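You operate a simulated robot arm through the tools that you are given. There is no shell and no other tool.

Carry out the task below with a simulated robot arm. There is one attempt and no reset: what you move stays moved.

Task
Put things in order on the deck of the blue trolley. At the end: the brown carton (marked "FUSES") from the deck of the blue trolley stands where the full refill bottle stood; the yellow spare reflector stands on top of the long grey block; the full refill bottle from the deck of the blue trolley stands where the clear film roll end stood; the clear film roll end stands where the yellow spare reflector stood; whatever was shut is shut again. Leave all else as you found it, and nothing knocked over.

The check looks at the end state, three seconds after you hand in, the way a careful person would. Anything else that was tipped, shoved, dropped, spilled or broken makes it a failure.

Robot
A 6-joint arm with a two-finger parallel gripper, fixed in place. Base frame: the origin is at the foot of the arm, x ahead of it, y to its left, z up; the work surface is at about z = 62. Units: cm, degrees, N and s.
With the tool pointing down near the work surface it reaches from about 10 to 70 cm from the base axis. Its first joint turns from -66.0 to 66.0 degrees. Payload 2.45 kg.
Tool frame: the origin (TCP) lies between the finger pads and is the grasp point; the fingertips stand 2.4 cm ahead of it; z points along the fingers, y is the line along which they close. Largest opening 6.8 cm; finger width 1.7, thickness 1; the body of the gripper, 4 by 7 cm, starts 4.1 cm behind the TCP.
Orientation is that of the tool frame in the base frame, as a unit quaternion [x, y, z, w]. With the fingers straight down and closing along the base's y, the tool's x points along the base's -x, its y along +y and its z along -z.

Tools
- The arm moves only by the tool servo_tool. Its argument "rows" is a list of rows, each an object (a shift or turn left out is 0, a gripper value left out holds the last) with "translation": the shift along the base's x, y, z in cm, a list of three; "angular": the turn, a rotation vector about the base's x, y, z in degrees, a list of three; "gripper": the finger opening in cm, from 0 to 6.8. In form: [{"translation": [tx, ty, tz], "angular": [rx, ry, rz], "gripper": gripper}, ...]. A call has 1 to 20 rows; each row shifts and turns the commanded pose from where the row before left it. A row lasts 0.2 s, in which the tool goes at most 5 cm and 8.6 degrees; a call with a longer step from one row to the next is refused whole, and so is a gripper value outside its range. A pose out of reach is approached as far as the arm can. The call stops where the force on the tool passes 40 N (or 10 N more than at its start, if that is more) or the arm is blocked; 0.2 s more then pass. Each finger travels about 10.8 cm/s and halts on what it meets, pressing with about 27 N; the grip force reading is that of the motor and also rises with nothing between the fingers. The clock runs only during rows and for 0.2 s after the last one: add rows that do not move to give the fingers time. The reply holds the time, the measured pose of the TCP, the force on the tool along the base axes, the opening and the grip force, in the units named above and with some noise, with the torque about the TCP (base axes, N m) and any sound that the robot's microphone picked up.
- Cameras (640 x 400 px; columns grow to the right, rows downward): "scene" is fixed at [16.41, 44.15, 143.01]; the picture's right is [-0.59, -0.81, 0.00], its down [-0.70, 0.52, -0.48] and it looks along [0.39, -0.29, -0.87] (base axes); focal length 342 px, centre (320, 200). "wrist" rides on the gripper at [8.4, 1.1, -7.5] in the tool frame; the picture's right is [-0.13, 0.99, 0.00], its down [-0.60, -0.08, -0.79] and it looks along [-0.79, -0.10, 0.61] (tool axes); focal length 251 px, centre (320, 200). There is no depth. A picture from a camera that has moved, and an enlarged one, comes with that camera's place and axes in the base frame and with its lens.
- camera(camera): a new picture of that camera. The clock stands still meanwhile.
- inspect(camera, box): a new picture of the part [left, top, right, bottom] of that camera's present view, enlarged. The clock stands still meanwhile.
- hand_in(): hands the job in; it is judged then, once.

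Nothing tells you positions but the pictures and the camera data. Unless the task says otherwise, let go and move clear before handing in.

The tools are called after "Emit:" as name(argument=value, ...) on one line, values as JSON. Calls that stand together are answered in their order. servo_tool: Moves the arm, as the interface text tells. Its arguments: {"type":"object","properties":{"rows":{"type":"array","items":{"type":"object","properties":{"translation":{"type":"array","items":{"type":"number"}},"angular":{"type":"array","items":{"type":"number"}},"gripper":{"type":"number"}}}}},"required":["rows"]} The other tools are called the same way: camera (camera) takes a picture; inspect (camera, box) takes an enlarged picture of a part of a camera's view; hand_in () hands the job in.

At the start:

```text
t: 0.0
tool_pos: [36.74, 31.07, 93.11]
orientation: [0.0, 1.0, 0.0, 0.0]
ft_force: [-0.3, 0.0, -0.3]
wrist_torque: [0.0, 0.02, 0.04]
grip_width: 6.76
finger_force: 0.1
```

scene: 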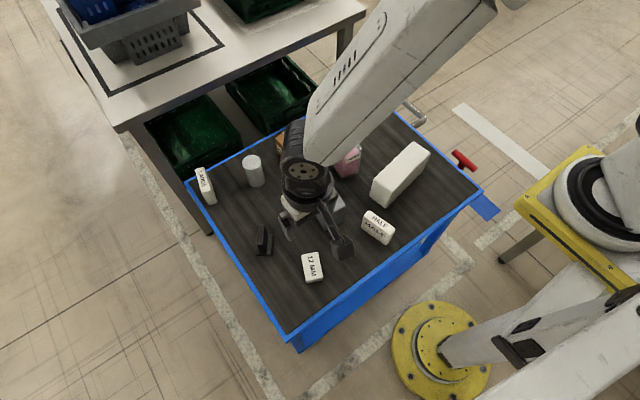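
wrist: 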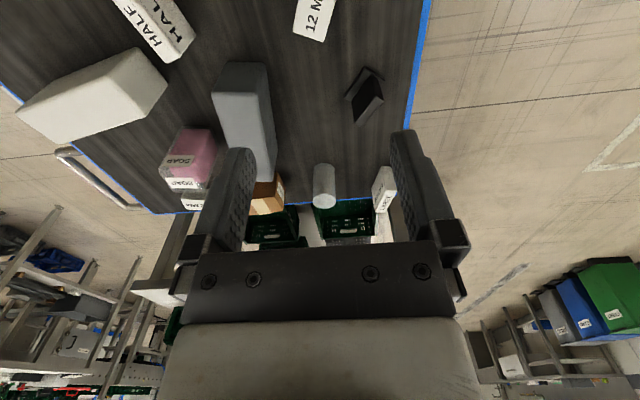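

I see a blue trolley with several objects on its deck: a grey block, white block, pink soap item, a brown carton, a cylinder and others, partly hidden by the arm. I'll take closer looks before moving anything.

Emit:
inspect(camera="scene", box=[180, 100, 340, 200])

Emit:
inspect(camera="scene", box=[320, 100, 480, 200])

Emit:
inspect(camera="scene", box=[240, 180, 400, 280])

Emit:
inspect(camera="wrist", box=[130, 60, 290, 220])

Emit:
inspect(camera="wrist", box=[280, 60, 440, 220])

```text
4.00 times, centred on (260, 150) of scene
camera zoom: at [16.41, 44.15, 143.01], right [-0.59, -0.81, 0.0], down [-0.7, 0.52, -0.48], along [0.39, -0.29, -0.87], focal length 1368 px, centre (560, 400)
```

zoom: 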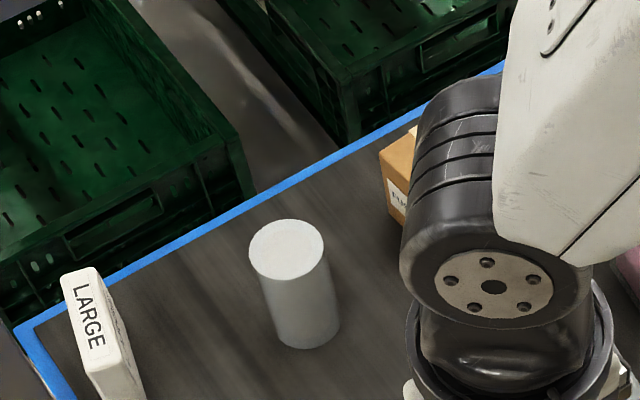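

```text
4.00 times, centred on (400, 150) of scene
camera zoom: at [16.41, 44.15, 143.01], right [-0.59, -0.81, 0.0], down [-0.7, 0.52, -0.48], along [0.39, -0.29, -0.87], focal length 1368 px, centre (0, 400)
```

zoom: 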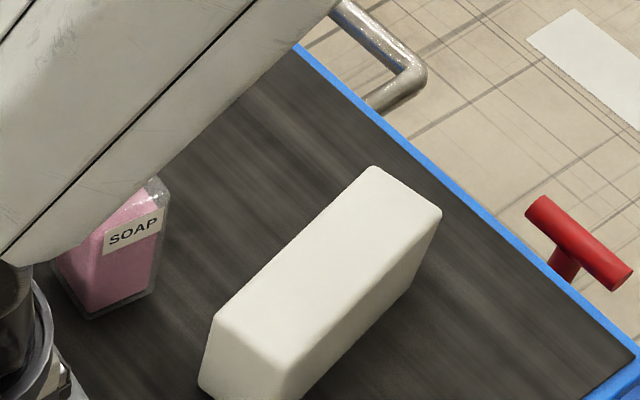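

```text
4.00 times, centred on (320, 230) of scene
camera zoom: at [16.41, 44.15, 143.01], right [-0.59, -0.81, 0.0], down [-0.7, 0.52, -0.48], along [0.39, -0.29, -0.87], focal length 1368 px, centre (320, 80)
```

zoom: 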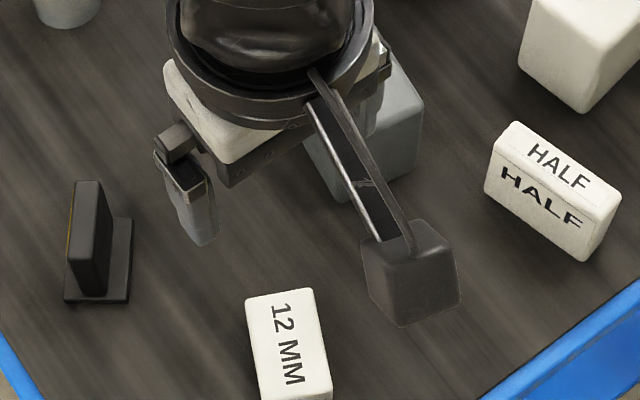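

```text
2.50 times, centred on (210, 140) of wrist
camera zoom: at [28.37, 32.23, 100.64], right [0.13, 0.99, 0.0], down [0.6, -0.08, 0.79], along [0.79, -0.1, -0.61], focal length 629 px, centre (595, 350)
```

zoom: 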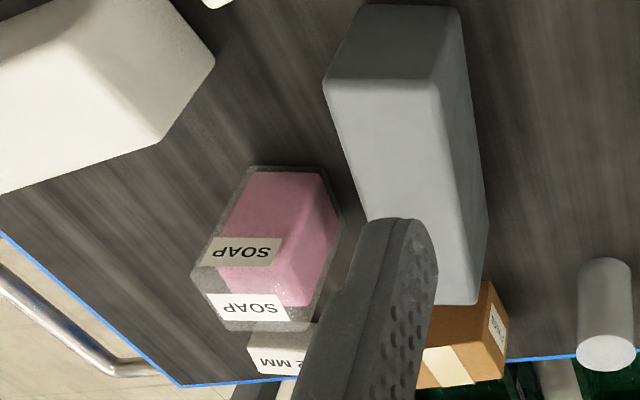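

```text
2.50 times, centred on (360, 140) of wrist
camera zoom: at [28.37, 32.23, 100.64], right [0.13, 0.99, 0.0], down [0.6, -0.08, 0.79], along [0.79, -0.1, -0.61], focal length 629 px, centre (220, 350)
```

zoom: 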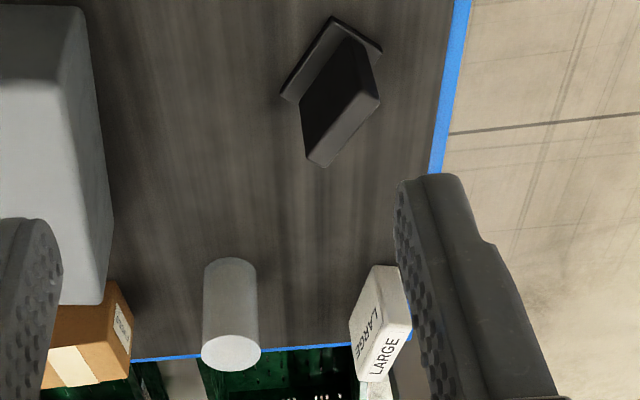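

The arm hides part of the deck, so I'll raise it and swing it to the right side, clear of the deck, to get an unobstructed scene picture. The deck seems to run from about x 28–80 and y -20–43.

Emit:
servo_tool(rows=[{"translation": [0, 0, 3.5]}, {"translation": [0, 0, 3.5]}, {"translation": [-1, -4.4, 0]}, {"translation": [-1, -4.4, 0]}, {"translation": [-1, -4.4, 0]}, {"translation": [-1, -4.4, 0]}, {"translation": [-1, -4.4, 0]}, {"translation": [-1, -4.4, 0]}, {"translation": [-1, -4.4, 0]}, {"translation": [-1, -4.4, 0]}, {"translation": [-1, -4.4, 0]}, {"translation": [-1, -4.4, 0]}, {"translation": [-1, -4.4, 0]}, {"translation": [-1, -4.4, 0]}, {"translation": [-1, -4.4, 0]}, {"translation": [-1, -4.4, 0]}, {"translation": [-1, -4.4, 0]}, {"translation": [-1, -4.4, 0]}])

Emit:
camera(camera="scene")

Emit:
camera(camera="wrist")

```text
t: 3.8
tool_pos: [29.27, -37.21, 100.74]
orientation: [0.0, 1.0, 0.001, -0.001]
ft_force: [0.3, -0.8, 0.1]
wrist_torque: [0.04, 0.02, 0.0]
grip_width: 6.78
finger_force: 0.1
out of reach, approached as far as the arm can: row 7, 8, 9, 10, 18
```

```text
taken
```

scene: 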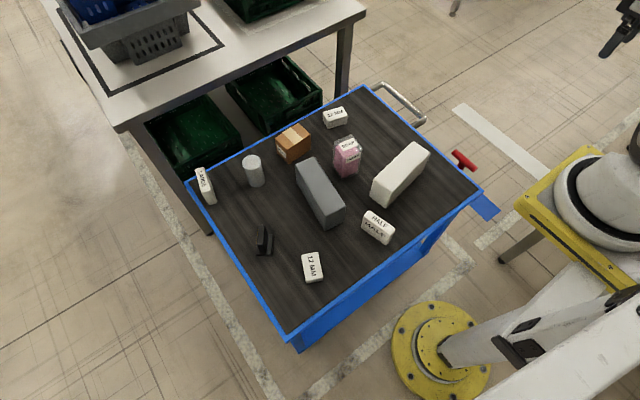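

```text
taken
camera wrist: at [20.91, -36.04, 108.23], right [0.13, 0.99, 0.0], down [0.61, -0.08, 0.79], along [0.79, -0.1, -0.61], focal length 251 px, centre (320, 200)
```

wrist: 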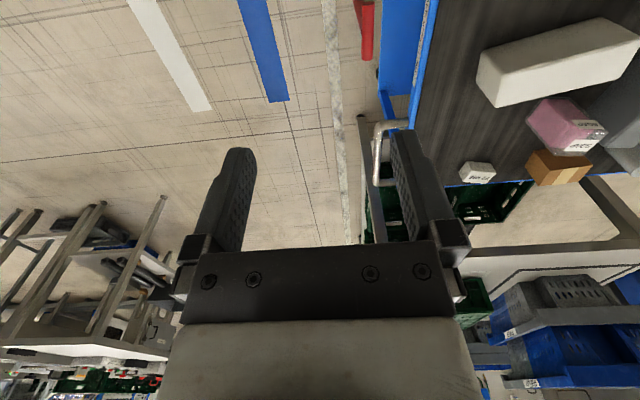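

The deck is fully visible now. I'll zoom into each object to read the labels and measure positions.

Emit:
inspect(camera="scene", box=[180, 120, 308, 200])

Emit:
inspect(camera="scene", box=[264, 90, 392, 170])

Emit:
inspect(camera="scene", box=[240, 210, 368, 290])

Emit:
inspect(camera="scene", box=[280, 150, 408, 230])

Emit:
inspect(camera="scene", box=[340, 130, 500, 230])

Emit:
inspect(camera="wrist", box=[440, 60, 640, 200])

```text
5.00 times, centred on (244, 160) of scene
camera zoom: at [16.41, 44.15, 143.01], right [-0.59, -0.81, 0.0], down [-0.7, 0.52, -0.48], along [0.39, -0.29, -0.87], focal length 1710 px, centre (700, 400)
```

zoom: 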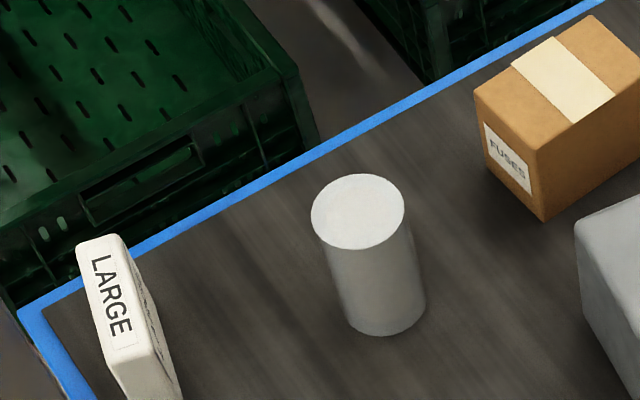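

```text
5.00 times, centred on (328, 130) of scene
camera zoom: at [16.41, 44.15, 143.01], right [-0.59, -0.81, 0.0], down [-0.7, 0.52, -0.48], along [0.39, -0.29, -0.87], focal length 1710 px, centre (280, 550)
```

zoom: 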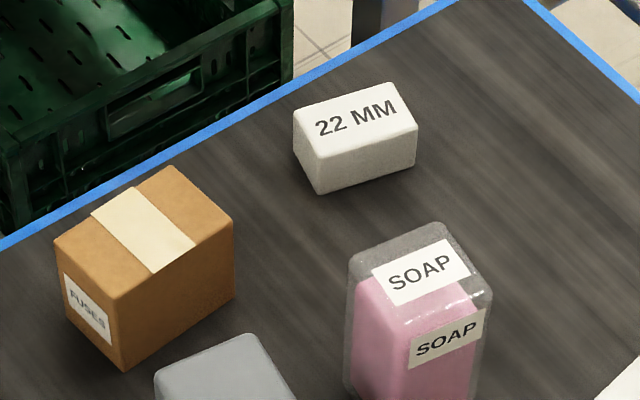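

```text
5.00 times, centred on (304, 250) of scene
camera zoom: at [16.41, 44.15, 143.01], right [-0.59, -0.81, 0.0], down [-0.7, 0.52, -0.48], along [0.39, -0.29, -0.87], focal length 1710 px, centre (400, -50)
```

zoom: 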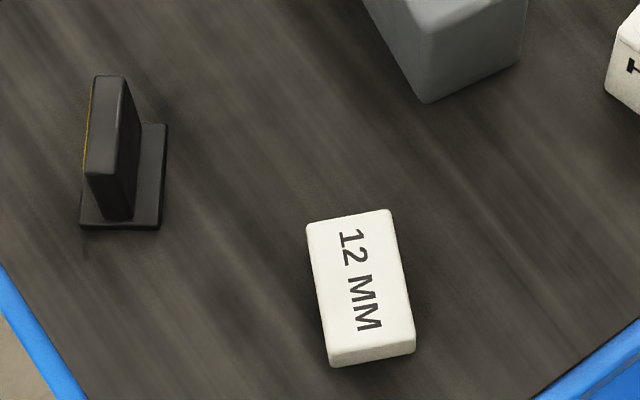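

```text
5.00 times, centred on (344, 190) of scene
camera zoom: at [16.41, 44.15, 143.01], right [-0.59, -0.81, 0.0], down [-0.7, 0.52, -0.48], along [0.39, -0.29, -0.87], focal length 1710 px, centre (200, 250)
```

zoom: 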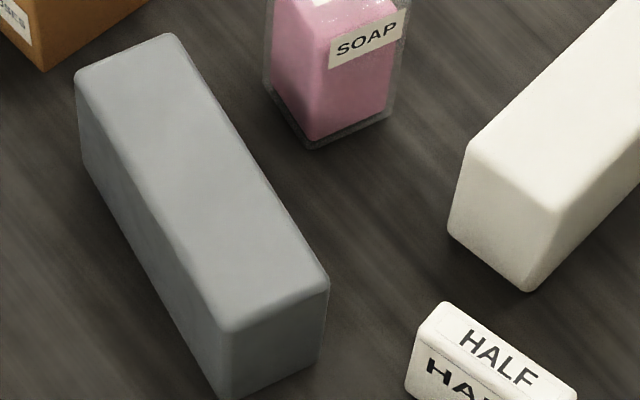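

```text
4.00 times, centred on (420, 180) of scene
camera zoom: at [16.41, 44.15, 143.01], right [-0.59, -0.81, 0.0], down [-0.7, 0.52, -0.48], along [0.39, -0.29, -0.87], focal length 1368 px, centre (-80, 280)
```

zoom: 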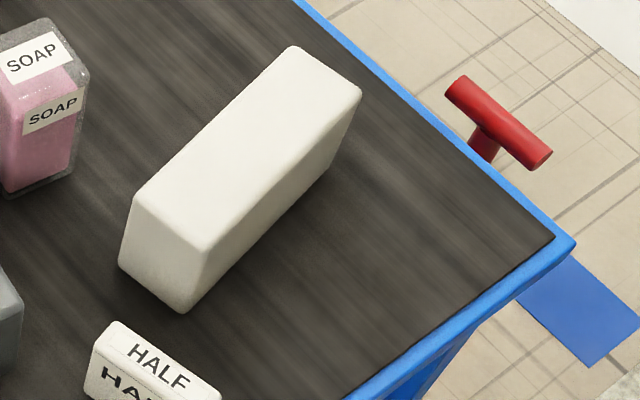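

```text
2.86 times, centred on (540, 130) of wrist
camera zoom: at [20.91, -36.04, 108.23], right [0.13, 0.99, 0.0], down [0.61, -0.08, 0.79], along [0.79, -0.1, -0.61], focal length 718 px, centre (-309, 400)
```

zoom: 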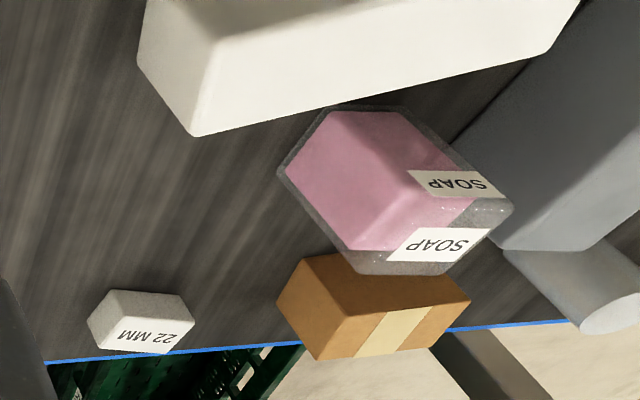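

Positions so far (deck z≈62): roll end ≈(68,28), FUSES carton ≈(70.4,13.6), soap refill bottle ≈(56,6), reflector ≈(50,36.5), grey block ≈(52,17.8). I'll zoom further on the bottle and the reflector, and check the rest of the deck for any other clear object.

Emit:
inspect(camera="scene", box=[322, 130, 370, 190])

Emit:
inspect(camera="scene", box=[244, 216, 292, 266])

Emit:
inspect(camera="scene", box=[0, 0, 320, 200])

Emit:
inspect(camera="scene", box=[180, 180, 380, 350])

Emit:
inspect(camera="scene", box=[236, 140, 284, 196])

Emit:
inspect(camera="scene", box=[184, 160, 232, 216])

```text
6.67 times, centred on (346, 160) of scene
camera zoom: at [16.41, 44.15, 143.01], right [-0.59, -0.81, 0.0], down [-0.7, 0.52, -0.48], along [0.39, -0.29, -0.87], focal length 2280 px, centre (147, 467)
```

zoom: 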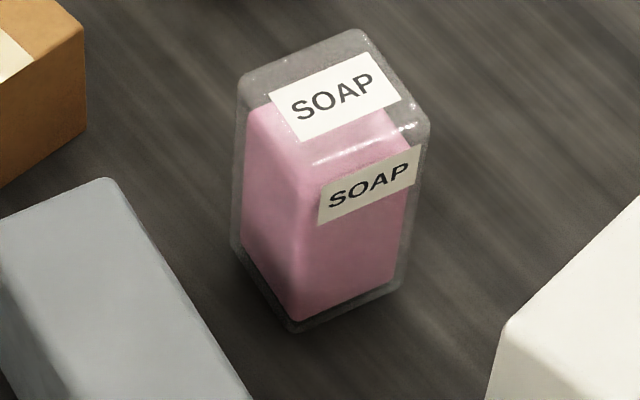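

```text
8.00 times, centred on (268, 241) of scene
camera zoom: at [16.41, 44.15, 143.01], right [-0.59, -0.81, 0.0], down [-0.7, 0.52, -0.48], along [0.39, -0.29, -0.87], focal length 2735 px, centre (736, -128)
```

zoom: 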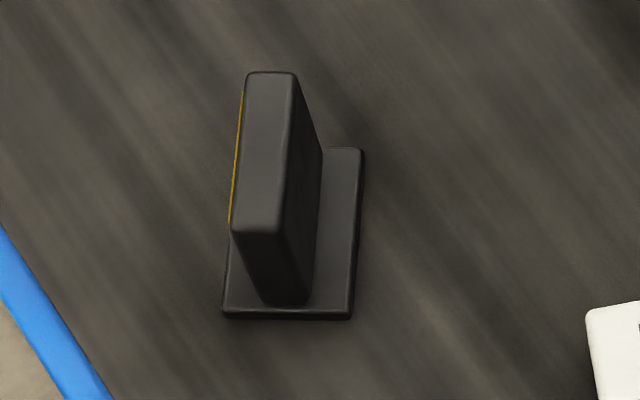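

```text
2.00 times, centred on (160, 100) of scene
camera zoom: at [16.41, 44.15, 143.01], right [-0.59, -0.81, 0.0], down [-0.7, 0.52, -0.48], along [0.39, -0.29, -0.87], focal length 684 px, centre (640, 400)
```

zoom: 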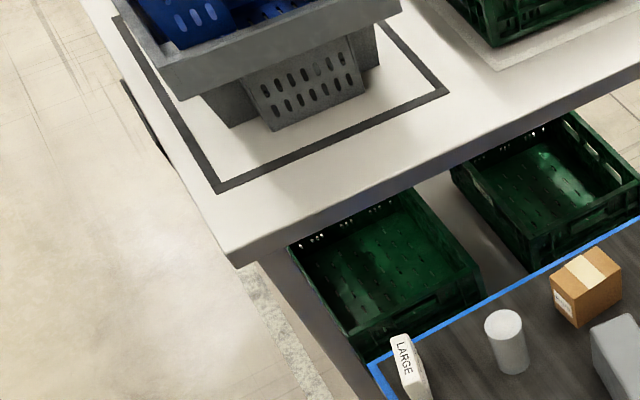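

```text
2.35 times, centred on (280, 265) of scene
camera zoom: at [16.41, 44.15, 143.01], right [-0.59, -0.81, 0.0], down [-0.7, 0.52, -0.48], along [0.39, -0.29, -0.87], focal length 804 px, centre (414, 47)
```

zoom: 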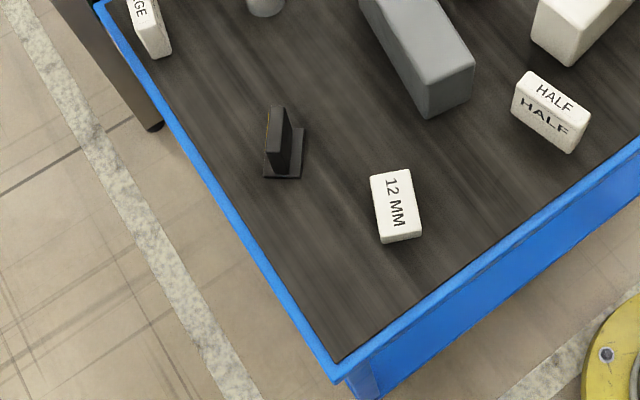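

```text
7.14 times, centred on (260, 168) of scene
camera zoom: at [16.41, 44.15, 143.01], right [-0.59, -0.81, 0.0], down [-0.7, 0.52, -0.48], along [0.39, -0.29, -0.87], focal length 2442 px, centre (749, 429)
```

zoom: 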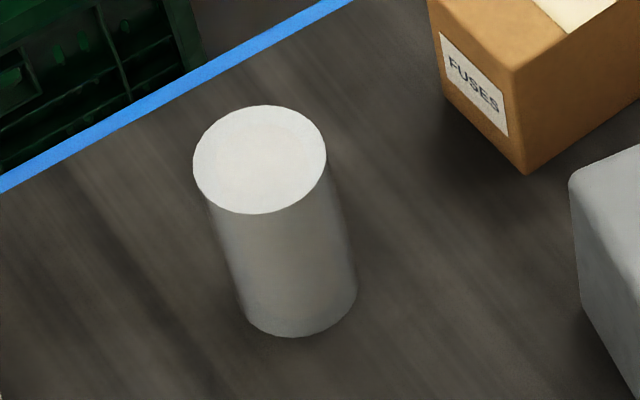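

```text
7.14 times, centred on (208, 188) of scene
camera zoom: at [16.41, 44.15, 143.01], right [-0.59, -0.81, 0.0], down [-0.7, 0.52, -0.48], along [0.39, -0.29, -0.87], focal length 2442 px, centre (1120, 286)
```

zoom: 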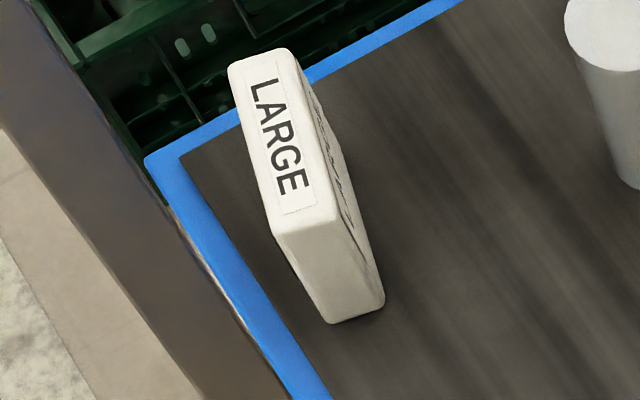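

The cylinder is the film roll end and the pink SOAP bottle is the refill bottle; I found no other clear object. The order will be: reflector onto the grey block, roll to the reflector's spot, bottle to the roll's spot, then carton to the bottle's spot. I'll swing back over the deck at height first.

Emit:
servo_tool(rows=[{"translation": [2.6, 3.7, 0]}, {"translation": [2.6, 3.7, 0]}, {"translation": [2.6, 3.7, 0]}, {"translation": [2.6, 3.7, 0]}, {"translation": [2.6, 3.7, 0]}, {"translation": [2.6, 3.7, 0]}, {"translation": [0.5, 4.5, 0]}, {"translation": [0.5, 4.5, 0]}, {"translation": [0.5, 4.5, 0]}, {"translation": [0.5, 4.5, 0]}])

Emit:
camera(camera="wrist")

```text
t: 6.0
tool_pos: [46.83, 3.59, 100.64]
orientation: [0.001, 1.0, 0.002, 0.0]
ft_force: [0.8, 0.8, 0.0]
wrist_torque: [0.0, -0.02, 0.0]
grip_width: 6.8
finger_force: 0.1
```

```text
taken
camera wrist: at [38.35, 4.64, 108.25], right [0.13, 0.99, 0.0], down [0.6, -0.08, 0.79], along [0.79, -0.1, -0.61], focal length 251 px, centre (320, 200)
```

wrist: 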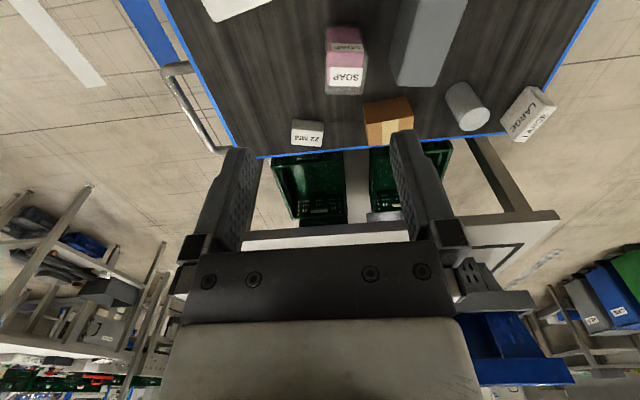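

The arm follows commands well here. I'll zoom the wrist view to cross-check the positions of the bottle, carton and roll.

Emit:
inspect(camera="wrist", box=[400, 60, 580, 160])

Emit:
inspect(camera="wrist", box=[280, 10, 440, 160])

```text
3.56 times, centred on (490, 110) of wrist
camera zoom: at [38.35, 4.64, 108.25], right [0.13, 0.99, 0.0], down [0.6, -0.08, 0.79], along [0.79, -0.1, -0.61], focal length 894 px, centre (-284, 520)
```

zoom: 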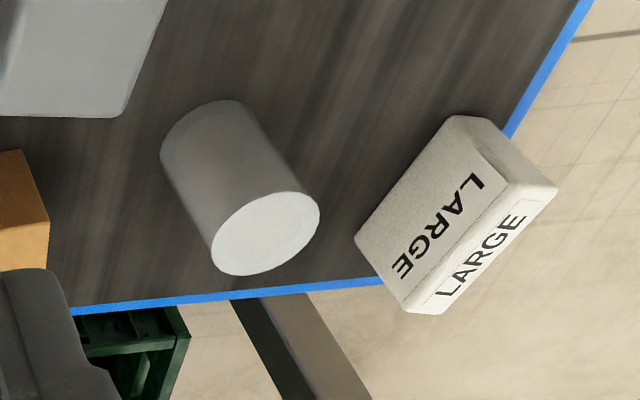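

```text
2.67 times, centred on (360, 85) of wrist
camera zoom: at [38.35, 4.64, 108.25], right [0.13, 0.99, 0.0], down [0.6, -0.08, 0.79], along [0.79, -0.1, -0.61], focal length 670 px, centre (213, 507)
```

zoom: 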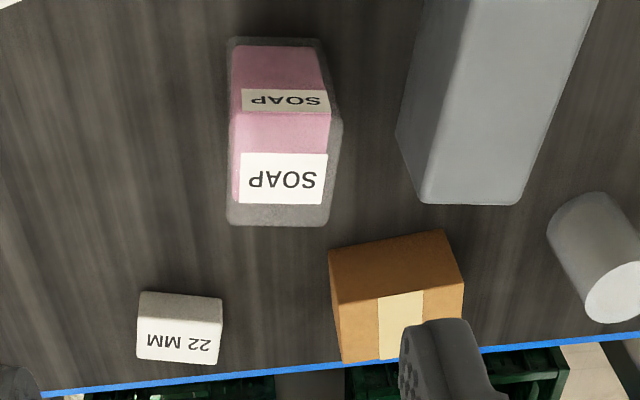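

The triangulation agrees (roll top at ≈(67.8,27.9)). Now I'll move above the reflector at ≈(50.2,36.4), turning the gripper -36° so the fingers close across its thin upright.

Emit:
servo_tool(rows=[{"translation": [0.42, 4.1, 0]}, {"translation": [0.42, 4.1, 0]}, {"translation": [0.42, 4.1, 0], "angular": [0, 0, -6]}, {"translation": [0.42, 4.1, 0], "angular": [0, 0, -6]}, {"translation": [0.42, 4.1, 0], "angular": [0, 0, -6]}, {"translation": [0.42, 4.1, 0], "angular": [0, 0, -6]}, {"translation": [0.42, 4.1, 0], "angular": [0, 0, -6]}, {"translation": [0.42, 4.1, 0], "angular": [0, 0, -6]}, {"translation": [0, 0, -4]}, {"translation": [0, 0, -4]}, {"translation": [0, 0, -4]}, {"translation": [0, 0, 0]}])

Emit:
camera(camera="wrist")

Emit:
camera(camera="scene")

```text
t: 8.6
tool_pos: [50.06, 35.94, 88.64]
orientation: [0.309, 0.951, 0.001, 0.001]
ft_force: [0.4, -0.4, -1.1]
wrist_torque: [0.01, -0.01, -0.03]
grip_width: 6.81
finger_force: 0.1
```

```text
taken
camera wrist: at [44.0, 41.76, 96.19], right [0.69, 0.73, 0.0], down [0.44, -0.42, 0.79], along [0.58, -0.54, -0.61], focal length 251 px, centre (320, 200)
```

wrist: 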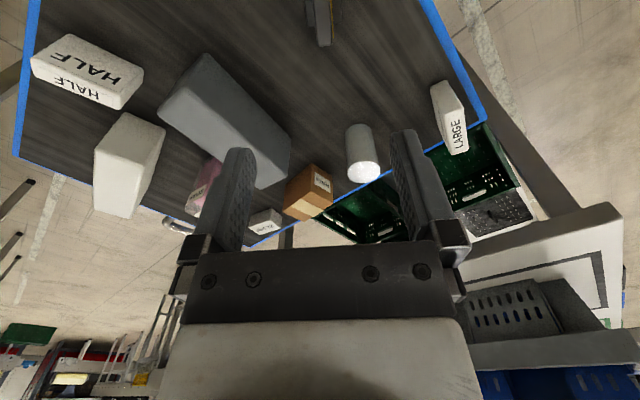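

```text
taken
```

scene: 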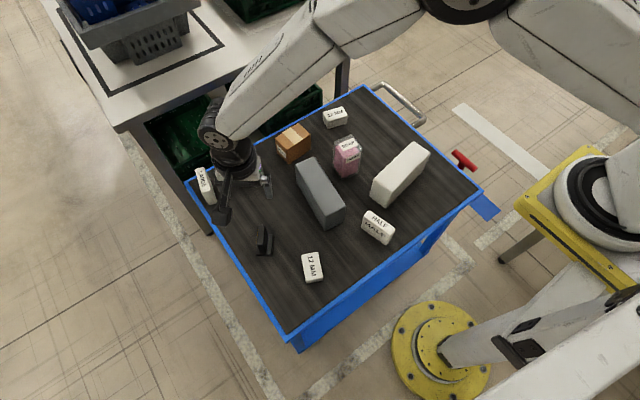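

I'm above the reflector, seen at the top of the wrist view. I'll zoom in to measure its alignment.

Emit:
inspect(camera="wrist", box=[260, 0, 380, 75])

Emit:
inspect(camera="wrist", box=[140, 40, 340, 220])

```text
5.33 times, centred on (320, 38) of wrist
camera zoom: at [44.0, 41.76, 96.19], right [0.69, 0.73, 0.0], down [0.44, -0.42, 0.79], along [0.58, -0.54, -0.61], focal length 1341 px, centre (320, 1067)
```

zoom: 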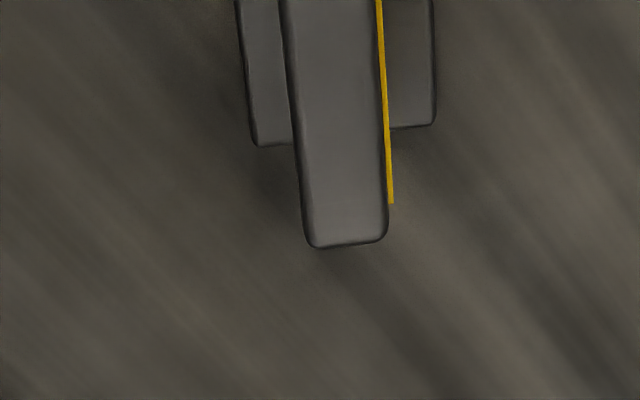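

```text
2.22 times, centred on (240, 130) of wrist
camera zoom: at [44.0, 41.76, 96.19], right [0.69, 0.73, 0.0], down [0.44, -0.42, 0.79], along [0.58, -0.54, -0.61], focal length 559 px, centre (498, 356)
```

zoom: 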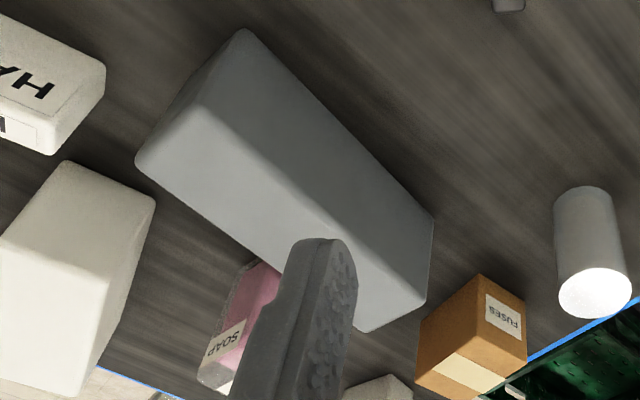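

The reflector upright's centre checks out at (50.2,36.4), top at z≈68.7. I'll repeat a pose reading to gauge the measurement noise.

Emit:
servo_tool(rows=[{"translation": [0, 0, 0]}])

Emit:
servo_tool(rows=[{"translation": [0, 0, 0]}])

Emit:
servo_tool(rows=[{"translation": [0, 0, 0]}])

```text
t: 9.0
tool_pos: [50.14, 35.92, 88.88]
orientation: [0.309, 0.951, 0.001, 0.001]
ft_force: [-0.1, -0.7, 0.6]
wrist_torque: [-0.01, 0.02, 0.01]
grip_width: 6.8
finger_force: 0.1
```

```text
t: 9.4
tool_pos: [50.03, 35.89, 88.72]
orientation: [0.309, 0.951, 0.001, 0.0]
ft_force: [-0.3, -0.7, -0.5]
wrist_torque: [0.05, 0.01, 0.03]
grip_width: 6.8
finger_force: 0.0
```

```text
t: 9.8
tool_pos: [50.13, 35.88, 88.72]
orientation: [0.309, 0.951, 0.001, 0.0]
ft_force: [0.3, 0.4, 0.1]
wrist_torque: [-0.01, -0.03, 0.02]
grip_width: 6.82
finger_force: 0.0
```

Noise is about ±0.1 cm. I'll shift 0.5 cm in y and descend most of the way, then look again.

Emit:
servo_tool(rows=[{"translation": [0.1, 0.5, -3]}, {"translation": [0, 0, -3.5]}, {"translation": [0, 0, -3.5]}, {"translation": [0, 0, -3.5]}, {"translation": [0, 0, -2.2]}, {"translation": [0, 0, 0]}])

Emit:
camera(camera="wrist")

Emit:
inspect(camera="scene", box=[200, 180, 320, 270])

```text
t: 11.2
tool_pos: [50.25, 36.45, 72.83]
orientation: [0.309, 0.951, 0.001, 0.001]
ft_force: [-0.4, 0.5, 0.1]
wrist_torque: [-0.02, 0.02, 0.01]
grip_width: 6.82
finger_force: 0.0
```

```text
taken
camera wrist: at [44.01, 42.26, 80.37], right [0.69, 0.73, 0.0], down [0.44, -0.42, 0.79], along [0.58, -0.54, -0.61], focal length 251 px, centre (320, 200)
```

wrist: 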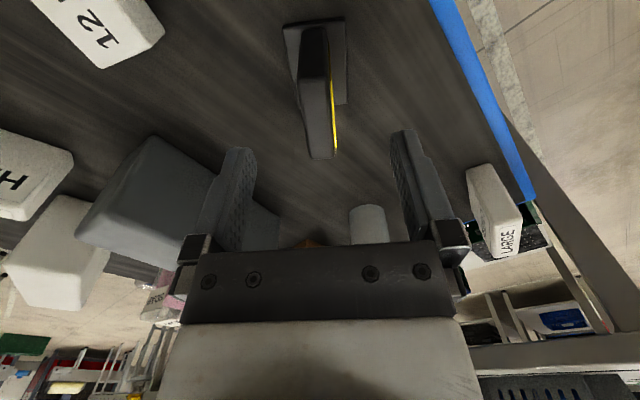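

```text
4.44 times, centred on (260, 225) of scene
camera zoom: at [16.41, 44.15, 143.01], right [-0.59, -0.81, 0.0], down [-0.7, 0.52, -0.48], along [0.39, -0.29, -0.87], focal length 1520 px, centre (587, 89)
```

zoom: 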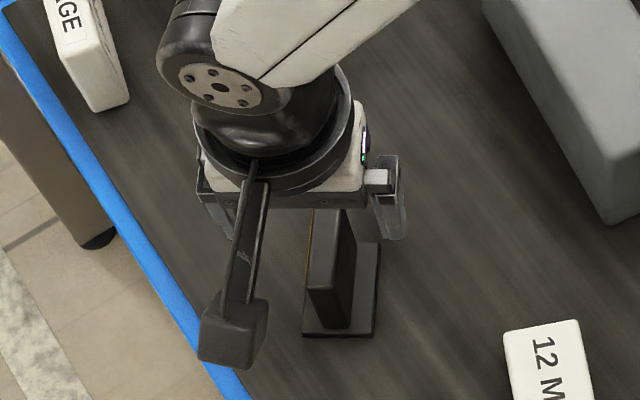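

The reflector upright sits centred between the fingers. I'll lower to z≈66.2 (tips above the base plate) and close.

Emit:
servo_tool(rows=[{"translation": [-0.06, -0.08, -2.2]}, {"translation": [0, 0, -2.2]}, {"translation": [0, 0, -2.2]}, {"translation": [0, 0, 0]}])

Emit:
servo_tool(rows=[{"gripper": 3.0}, {"gripper": 3.0}, {"gripper": 1.0}, {"gripper": 0.5}, {"gripper": 0.5}])

Emit:
camera(camera="wrist")

Emit:
inspect(camera="scene", box=[200, 180, 320, 270])

```text
t: 12.2
tool_pos: [50.16, 36.34, 66.33]
orientation: [0.309, 0.951, 0.001, 0.0]
ft_force: [0.0, -0.3, 0.5]
wrist_torque: [-0.01, -0.03, 0.02]
grip_width: 6.81
finger_force: 0.0
```

```text
t: 13.4
tool_pos: [50.21, 36.47, 66.32]
orientation: [0.31, 0.951, 0.001, 0.0]
ft_force: [-0.3, -0.7, 0.3]
wrist_torque: [-0.03, -0.01, -0.02]
grip_width: 1.55
finger_force: 26.6
```

```text
taken
camera wrist: at [43.98, 42.24, 73.81], right [0.69, 0.73, 0.0], down [0.44, -0.42, 0.79], along [0.58, -0.54, -0.61], focal length 251 px, centre (320, 200)
```

wrist: 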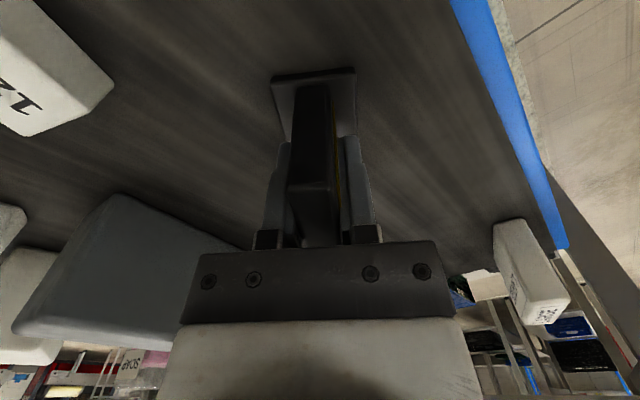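

```text
4.44 times, centred on (260, 225) of scene
camera zoom: at [16.41, 44.15, 143.01], right [-0.59, -0.81, 0.0], down [-0.7, 0.52, -0.48], along [0.39, -0.29, -0.87], focal length 1520 px, centre (587, 89)
```

zoom: 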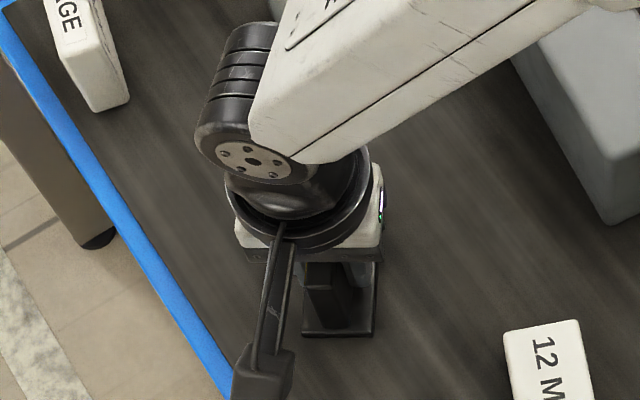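

The reflector is held (1.55 cm wide, 26.6 N). I'll lift it straight up, carry it over the grey block and turn it +29° to line up with the block.

Emit:
servo_tool(rows=[{"translation": [0, 0, 1]}, {"translation": [0, 0, 3]}, {"translation": [0, 0, 4]}, {"translation": [0, 0, 4]}, {"translation": [0, 0, 4]}, {"translation": [0, 0, 4]}, {"translation": [0.28, -3.08, 0], "angular": [0, 0, 4.83]}, {"translation": [0.28, -3.08, 0], "angular": [0, 0, 4.83]}, {"translation": [0.28, -3.08, 0], "angular": [0, 0, 4.83]}, {"translation": [0.28, -3.08, 0], "angular": [0, 0, 4.83]}, {"translation": [0.28, -3.08, 0], "angular": [0, 0, 4.83]}, {"translation": [0.28, -3.08, 0], "angular": [0, 0, 4.83]}, {"translation": [0, 0, 0]}])

Emit:
camera(camera="wrist")

Emit:
camera(camera="scene")

```text
t: 16.2
tool_pos: [52.14, 17.96, 86.59]
orientation: [0.061, 0.998, 0.001, -0.001]
ft_force: [-0.4, -0.8, 0.7]
wrist_torque: [0.03, 0.01, 0.0]
grip_width: 0.51
finger_force: 0.0
```

```text
taken
camera wrist: at [43.77, 20.05, 94.08], right [0.25, 0.97, 0.0], down [0.59, -0.15, 0.79], along [0.77, -0.2, -0.61], focal length 251 px, centre (320, 200)
```

wrist: 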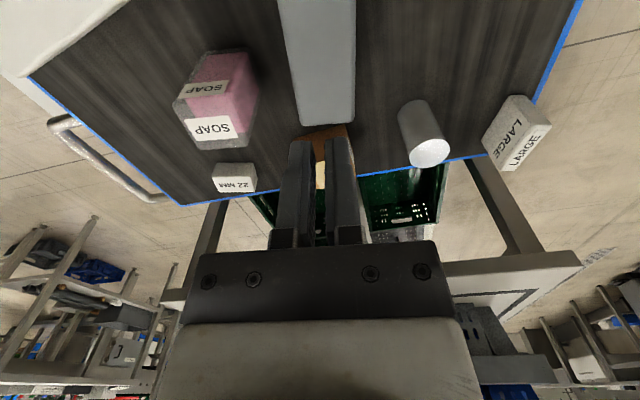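

```text
taken
```

scene: 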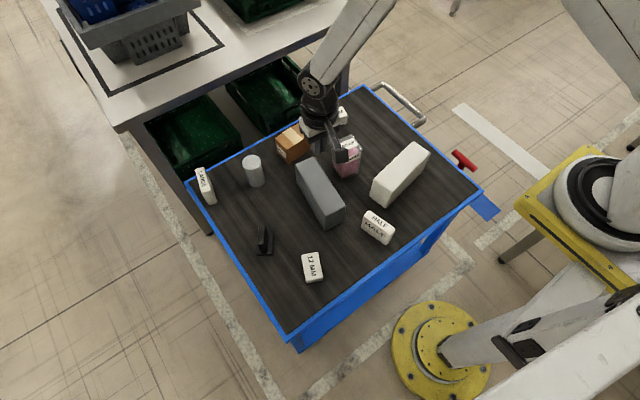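

The fingers are empty: the reflector slipped out on lifting and still stands at its place. I'll look closely at it before retrying.

Emit:
inspect(camera="scene", box=[244, 216, 292, 266])

Emit:
inspect(camera="scene", box=[290, 60, 370, 180])

```text
8.00 times, centred on (268, 241) of scene
camera zoom: at [16.41, 44.15, 143.01], right [-0.59, -0.81, 0.0], down [-0.7, 0.52, -0.48], along [0.39, -0.29, -0.87], focal length 2735 px, centre (736, -128)
```

zoom: 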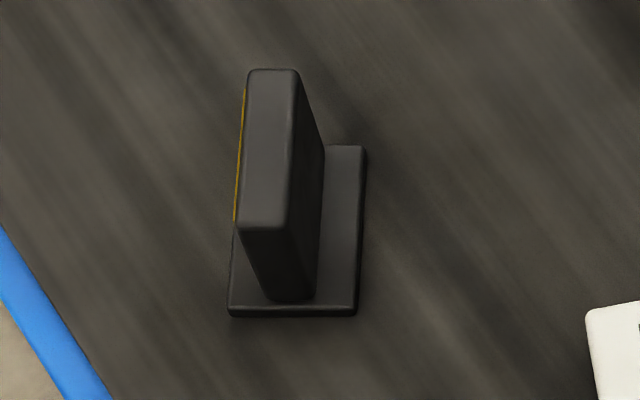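

```text
3.33 times, centred on (330, 120) of scene
camera zoom: at [16.41, 44.15, 143.01], right [-0.59, -0.81, 0.0], down [-0.7, 0.52, -0.48], along [0.39, -0.29, -0.87], focal length 1140 px, centre (287, 467)
```

zoom: 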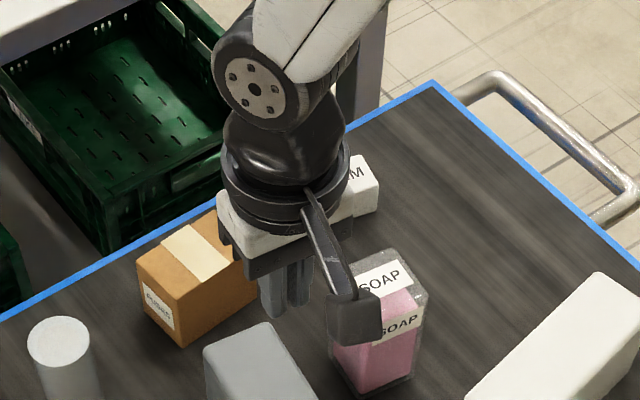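

The reflector stayed upright and moved only ~2 mm, so its faces seem slippery. I'll retry gripping it across its 4.9 cm length (the black end edges) instead, with the gripper at +54°.

Emit:
servo_tool(rows=[{"translation": [-0.23, 2.29, 0], "angular": [0, 0, 7.625], "gripper": 6.8}, {"translation": [-0.23, 2.29, 0], "angular": [0, 0, 7.625]}, {"translation": [-0.23, 2.29, 0], "angular": [0, 0, 7.625]}, {"translation": [-0.23, 2.29, 0], "angular": [0, 0, 7.625]}, {"translation": [-0.23, 2.29, 0], "angular": [0, 0, 7.625]}, {"translation": [-0.23, 2.29, 0], "angular": [0, 0, 7.625]}, {"translation": [-0.23, 2.29, 0], "angular": [0, 0, 7.625]}, {"translation": [-0.23, 2.29, 0], "angular": [0, 0, 7.625]}, {"translation": [0, 0, -4]}, {"translation": [0, 0, -4]}, {"translation": [0, 0, -4]}, {"translation": [0, 0, -1.5]}, {"translation": [0, 0, 0]}])

Emit:
camera(camera="wrist")

Emit:
inspect(camera="scene", box=[200, 180, 320, 270])

```text
t: 19.0
tool_pos: [50.02, 36.2, 72.92]
orientation: [-0.453, 0.892, 0.001, -0.001]
ft_force: [0.2, -0.8, -0.2]
wrist_torque: [0.02, 0.01, -0.01]
grip_width: 6.82
finger_force: 0.1
```

```text
taken
camera wrist: at [44.09, 30.02, 80.41], right [-0.73, 0.69, 0.0], down [0.42, 0.44, 0.79], along [0.55, 0.58, -0.61], focal length 251 px, centre (320, 200)
```

wrist: 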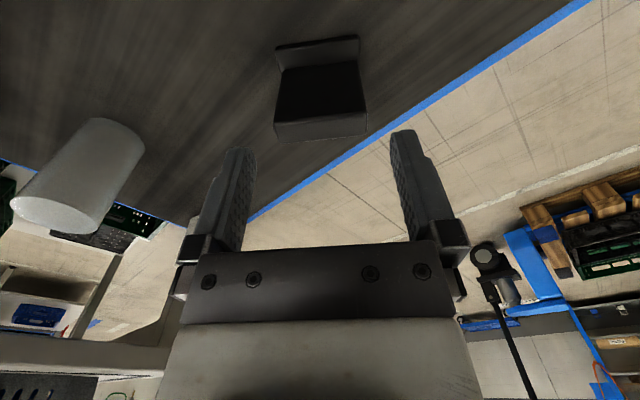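

```text
4.44 times, centred on (260, 225) of scene
camera zoom: at [16.41, 44.15, 143.01], right [-0.59, -0.81, 0.0], down [-0.7, 0.52, -0.48], along [0.39, -0.29, -0.87], focal length 1520 px, centre (587, 89)
```

zoom: 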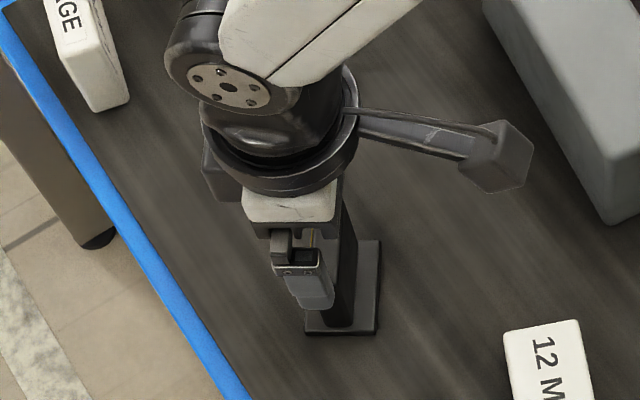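

Alignment is within 2 mm. I'll make a tiny shift, lower to z≈66, close, and do a cautious 1 cm test lift.

Emit:
servo_tool(rows=[{"translation": [0.12, 0.13, -2.3]}, {"translation": [0, 0, -2.3]}, {"translation": [0, 0, -2.3]}, {"gripper": 5.2}, {"gripper": 5.2}, {"gripper": 3.5}, {"gripper": 3.0}, {"gripper": 3.0}])

Emit:
servo_tool(rows=[{"translation": [0, 0, 0.3]}, {"translation": [0, 0, 0.4]}, {"translation": [0, 0, 0.5]}, {"translation": [0, 0, 0]}])

Emit:
camera(camera="wrist")

Emit:
inspect(camera="scene", box=[200, 180, 320, 270])

```text
t: 20.8
tool_pos: [50.2, 36.22, 66.03]
orientation: [-0.453, 0.891, 0.001, 0.0]
ft_force: [0.4, -0.2, -0.1]
wrist_torque: [-0.01, 0.02, -0.01]
grip_width: 5.15
finger_force: 27.0
```

```text
t: 21.8
tool_pos: [50.16, 36.33, 67.33]
orientation: [-0.454, 0.891, 0.001, 0.0]
ft_force: [0.0, -0.2, 0.2]
wrist_torque: [0.04, -0.03, 0.03]
grip_width: 5.13
finger_force: 27.2
```

```text
taken
camera wrist: at [44.29, 30.24, 74.75], right [-0.73, 0.69, 0.0], down [0.42, 0.44, 0.79], along [0.55, 0.58, -0.61], focal length 251 px, centre (320, 200)
```

wrist: 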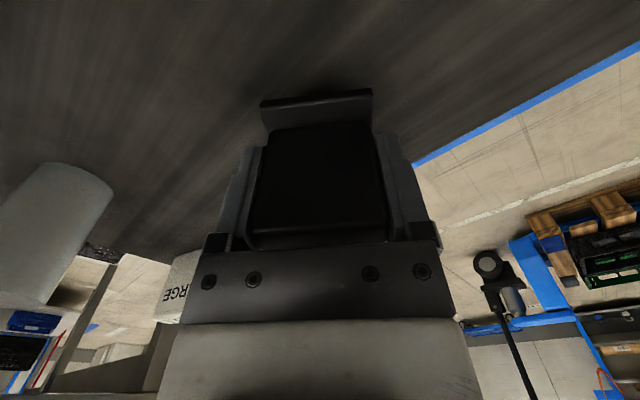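

```text
4.44 times, centred on (260, 225) of scene
camera zoom: at [16.41, 44.15, 143.01], right [-0.59, -0.81, 0.0], down [-0.7, 0.52, -0.48], along [0.39, -0.29, -0.87], focal length 1520 px, centre (587, 89)
```

zoom: 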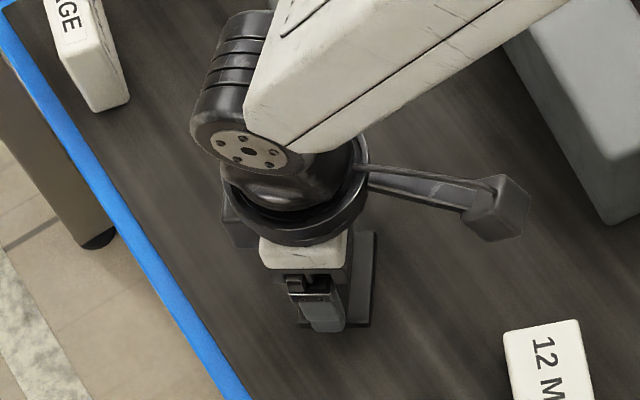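

Width holds at 5.13 cm. I'll lift another 4 cm slowly and check that the reflector comes along.

Emit:
servo_tool(rows=[{"translation": [0, 0, 0.7]}, {"translation": [0, 0, 1]}, {"translation": [0, 0, 1]}, {"translation": [0, 0, 1]}, {"translation": [0, 0, 0]}])

Emit:
camera(camera="wrist")

Emit:
inspect(camera="scene", box=[200, 180, 320, 270])

```text
t: 23.0
tool_pos: [50.05, 36.46, 71.06]
orientation: [-0.453, 0.891, 0.001, 0.0]
ft_force: [-0.3, -0.3, 0.1]
wrist_torque: [-0.01, 0.02, -0.01]
grip_width: 5.17
finger_force: 26.6
```

```text
taken
camera wrist: at [44.25, 30.23, 78.44], right [-0.73, 0.69, 0.0], down [0.42, 0.44, 0.79], along [0.55, 0.58, -0.61], focal length 251 px, centre (320, 200)
```

wrist: 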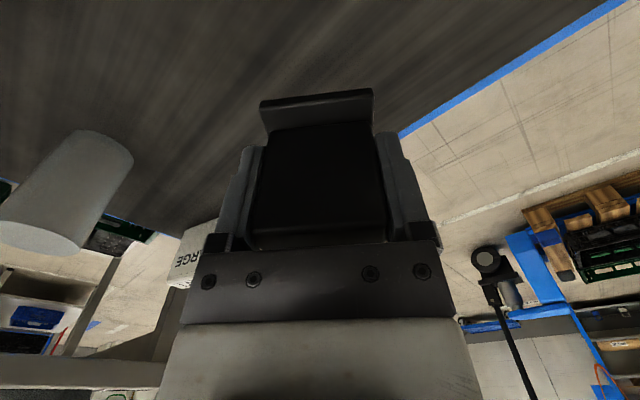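

```text
4.44 times, centred on (260, 225) of scene
camera zoom: at [16.41, 44.15, 143.01], right [-0.59, -0.81, 0.0], down [-0.7, 0.52, -0.48], along [0.39, -0.29, -0.87], focal length 1520 px, centre (587, 89)
```

zoom: 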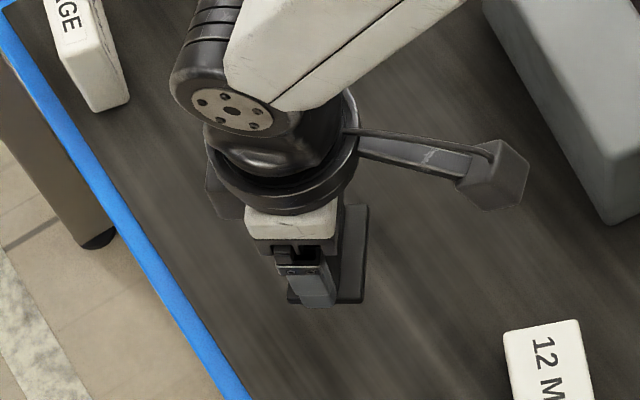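

The reflector is now lifted with the gripper. I'll raise it to z≈85, carry it over the grey block's centre (51.9,17.9) and turn it +29°.

Emit:
servo_tool(rows=[{"translation": [0, 0, 2]}, {"translation": [0, 0, 2]}, {"translation": [0, 0, 2]}, {"translation": [0, 0, 2]}, {"translation": [0, 0, 2]}, {"translation": [0, 0, 2]}, {"translation": [0, 0, 2]}, {"translation": [0.22, -2.3, 0], "angular": [0, 0, 3.6]}, {"translation": [0.22, -2.3, 0], "angular": [0, 0, 3.6]}, {"translation": [0.22, -2.3, 0], "angular": [0, 0, 3.6]}, {"translation": [0.22, -2.3, 0], "angular": [0, 0, 3.6]}, {"translation": [0.22, -2.3, 0], "angular": [0, 0, 3.6]}, {"translation": [0.22, -2.3, 0], "angular": [0, 0, 3.6]}, {"translation": [0.22, -2.3, 0], "angular": [0, 0, 3.6]}, {"translation": [0.22, -2.3, 0], "angular": [0, 0, 3.6]}, {"translation": [0, 0, 0]}])

Emit:
camera(camera="wrist")

Emit:
inspect(camera="scene", box=[264, 100, 392, 240])

```text
t: 26.4
tool_pos: [51.98, 18.04, 85.17]
orientation: [-0.661, 0.75, 0.001, 0.0]
ft_force: [-0.1, -0.3, -1.2]
wrist_torque: [-0.01, 0.01, -0.01]
grip_width: 5.16
finger_force: 27.1
```

```text
taken
camera wrist: at [49.85, 9.75, 92.62], right [-0.97, 0.25, 0.0], down [0.16, 0.59, 0.79], along [0.2, 0.77, -0.61], focal length 251 px, centre (320, 200)
```

wrist: 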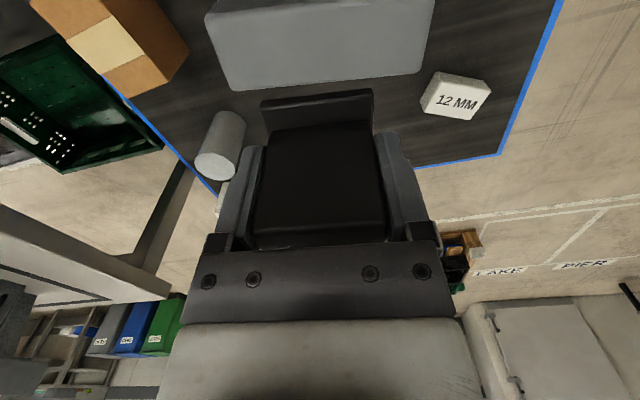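

```text
2.86 times, centred on (328, 170) of scene
camera zoom: at [16.41, 44.15, 143.01], right [-0.59, -0.81, 0.0], down [-0.7, 0.52, -0.48], along [0.39, -0.29, -0.87], focal length 977 px, centre (297, 286)
```

zoom: 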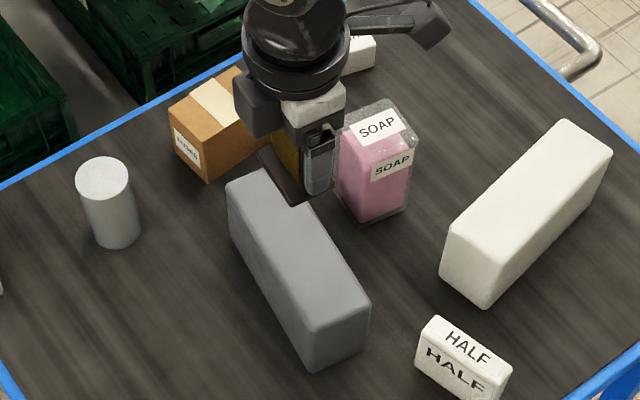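

The reflector hangs over the block. I'll lower it to ~1.3 cm above the block top and then step down gently.

Emit:
servo_tool(rows=[{"translation": [-0.03, -0.05, -2]}, {"translation": [0, 0, -2]}, {"translation": [0, 0, -2]}, {"translation": [0, 0, -1.5]}, {"translation": [0, 0, -1]}, {"translation": [0, 0, 0]}])

Emit:
inspect(camera="scene", box=[264, 120, 392, 220])

Emit:
camera(camera="wrist")

```text
t: 27.8
tool_pos: [51.84, 17.89, 76.4]
orientation: [-0.661, 0.75, 0.001, -0.001]
ft_force: [-0.4, 1.0, -1.2]
wrist_torque: [0.0, -0.02, 0.0]
grip_width: 5.15
finger_force: 26.8
```

```text
4.00 times, centred on (328, 170) of scene
camera zoom: at [16.41, 44.15, 143.01], right [-0.59, -0.81, 0.0], down [-0.7, 0.52, -0.48], along [0.39, -0.29, -0.87], focal length 1368 px, centre (288, 320)
```

zoom: 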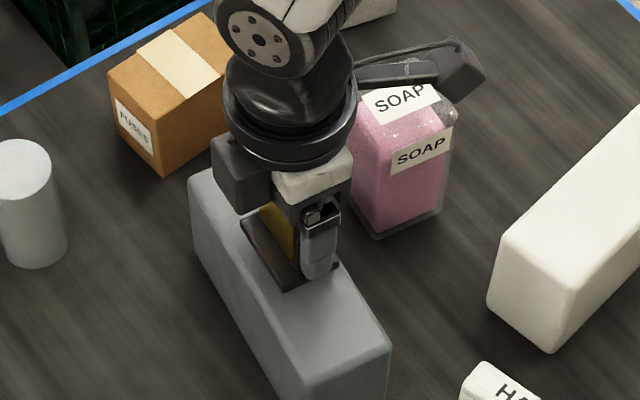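

```text
taken
camera wrist: at [49.64, 9.65, 83.91], right [-0.97, 0.25, 0.0], down [0.16, 0.59, 0.79], along [0.2, 0.77, -0.61], focal length 251 px, centre (320, 200)
```

wrist: 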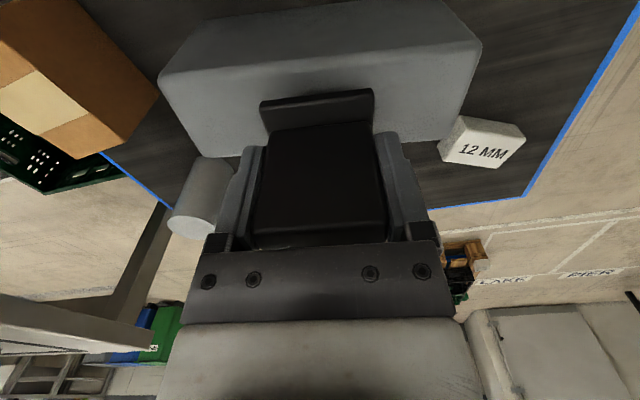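

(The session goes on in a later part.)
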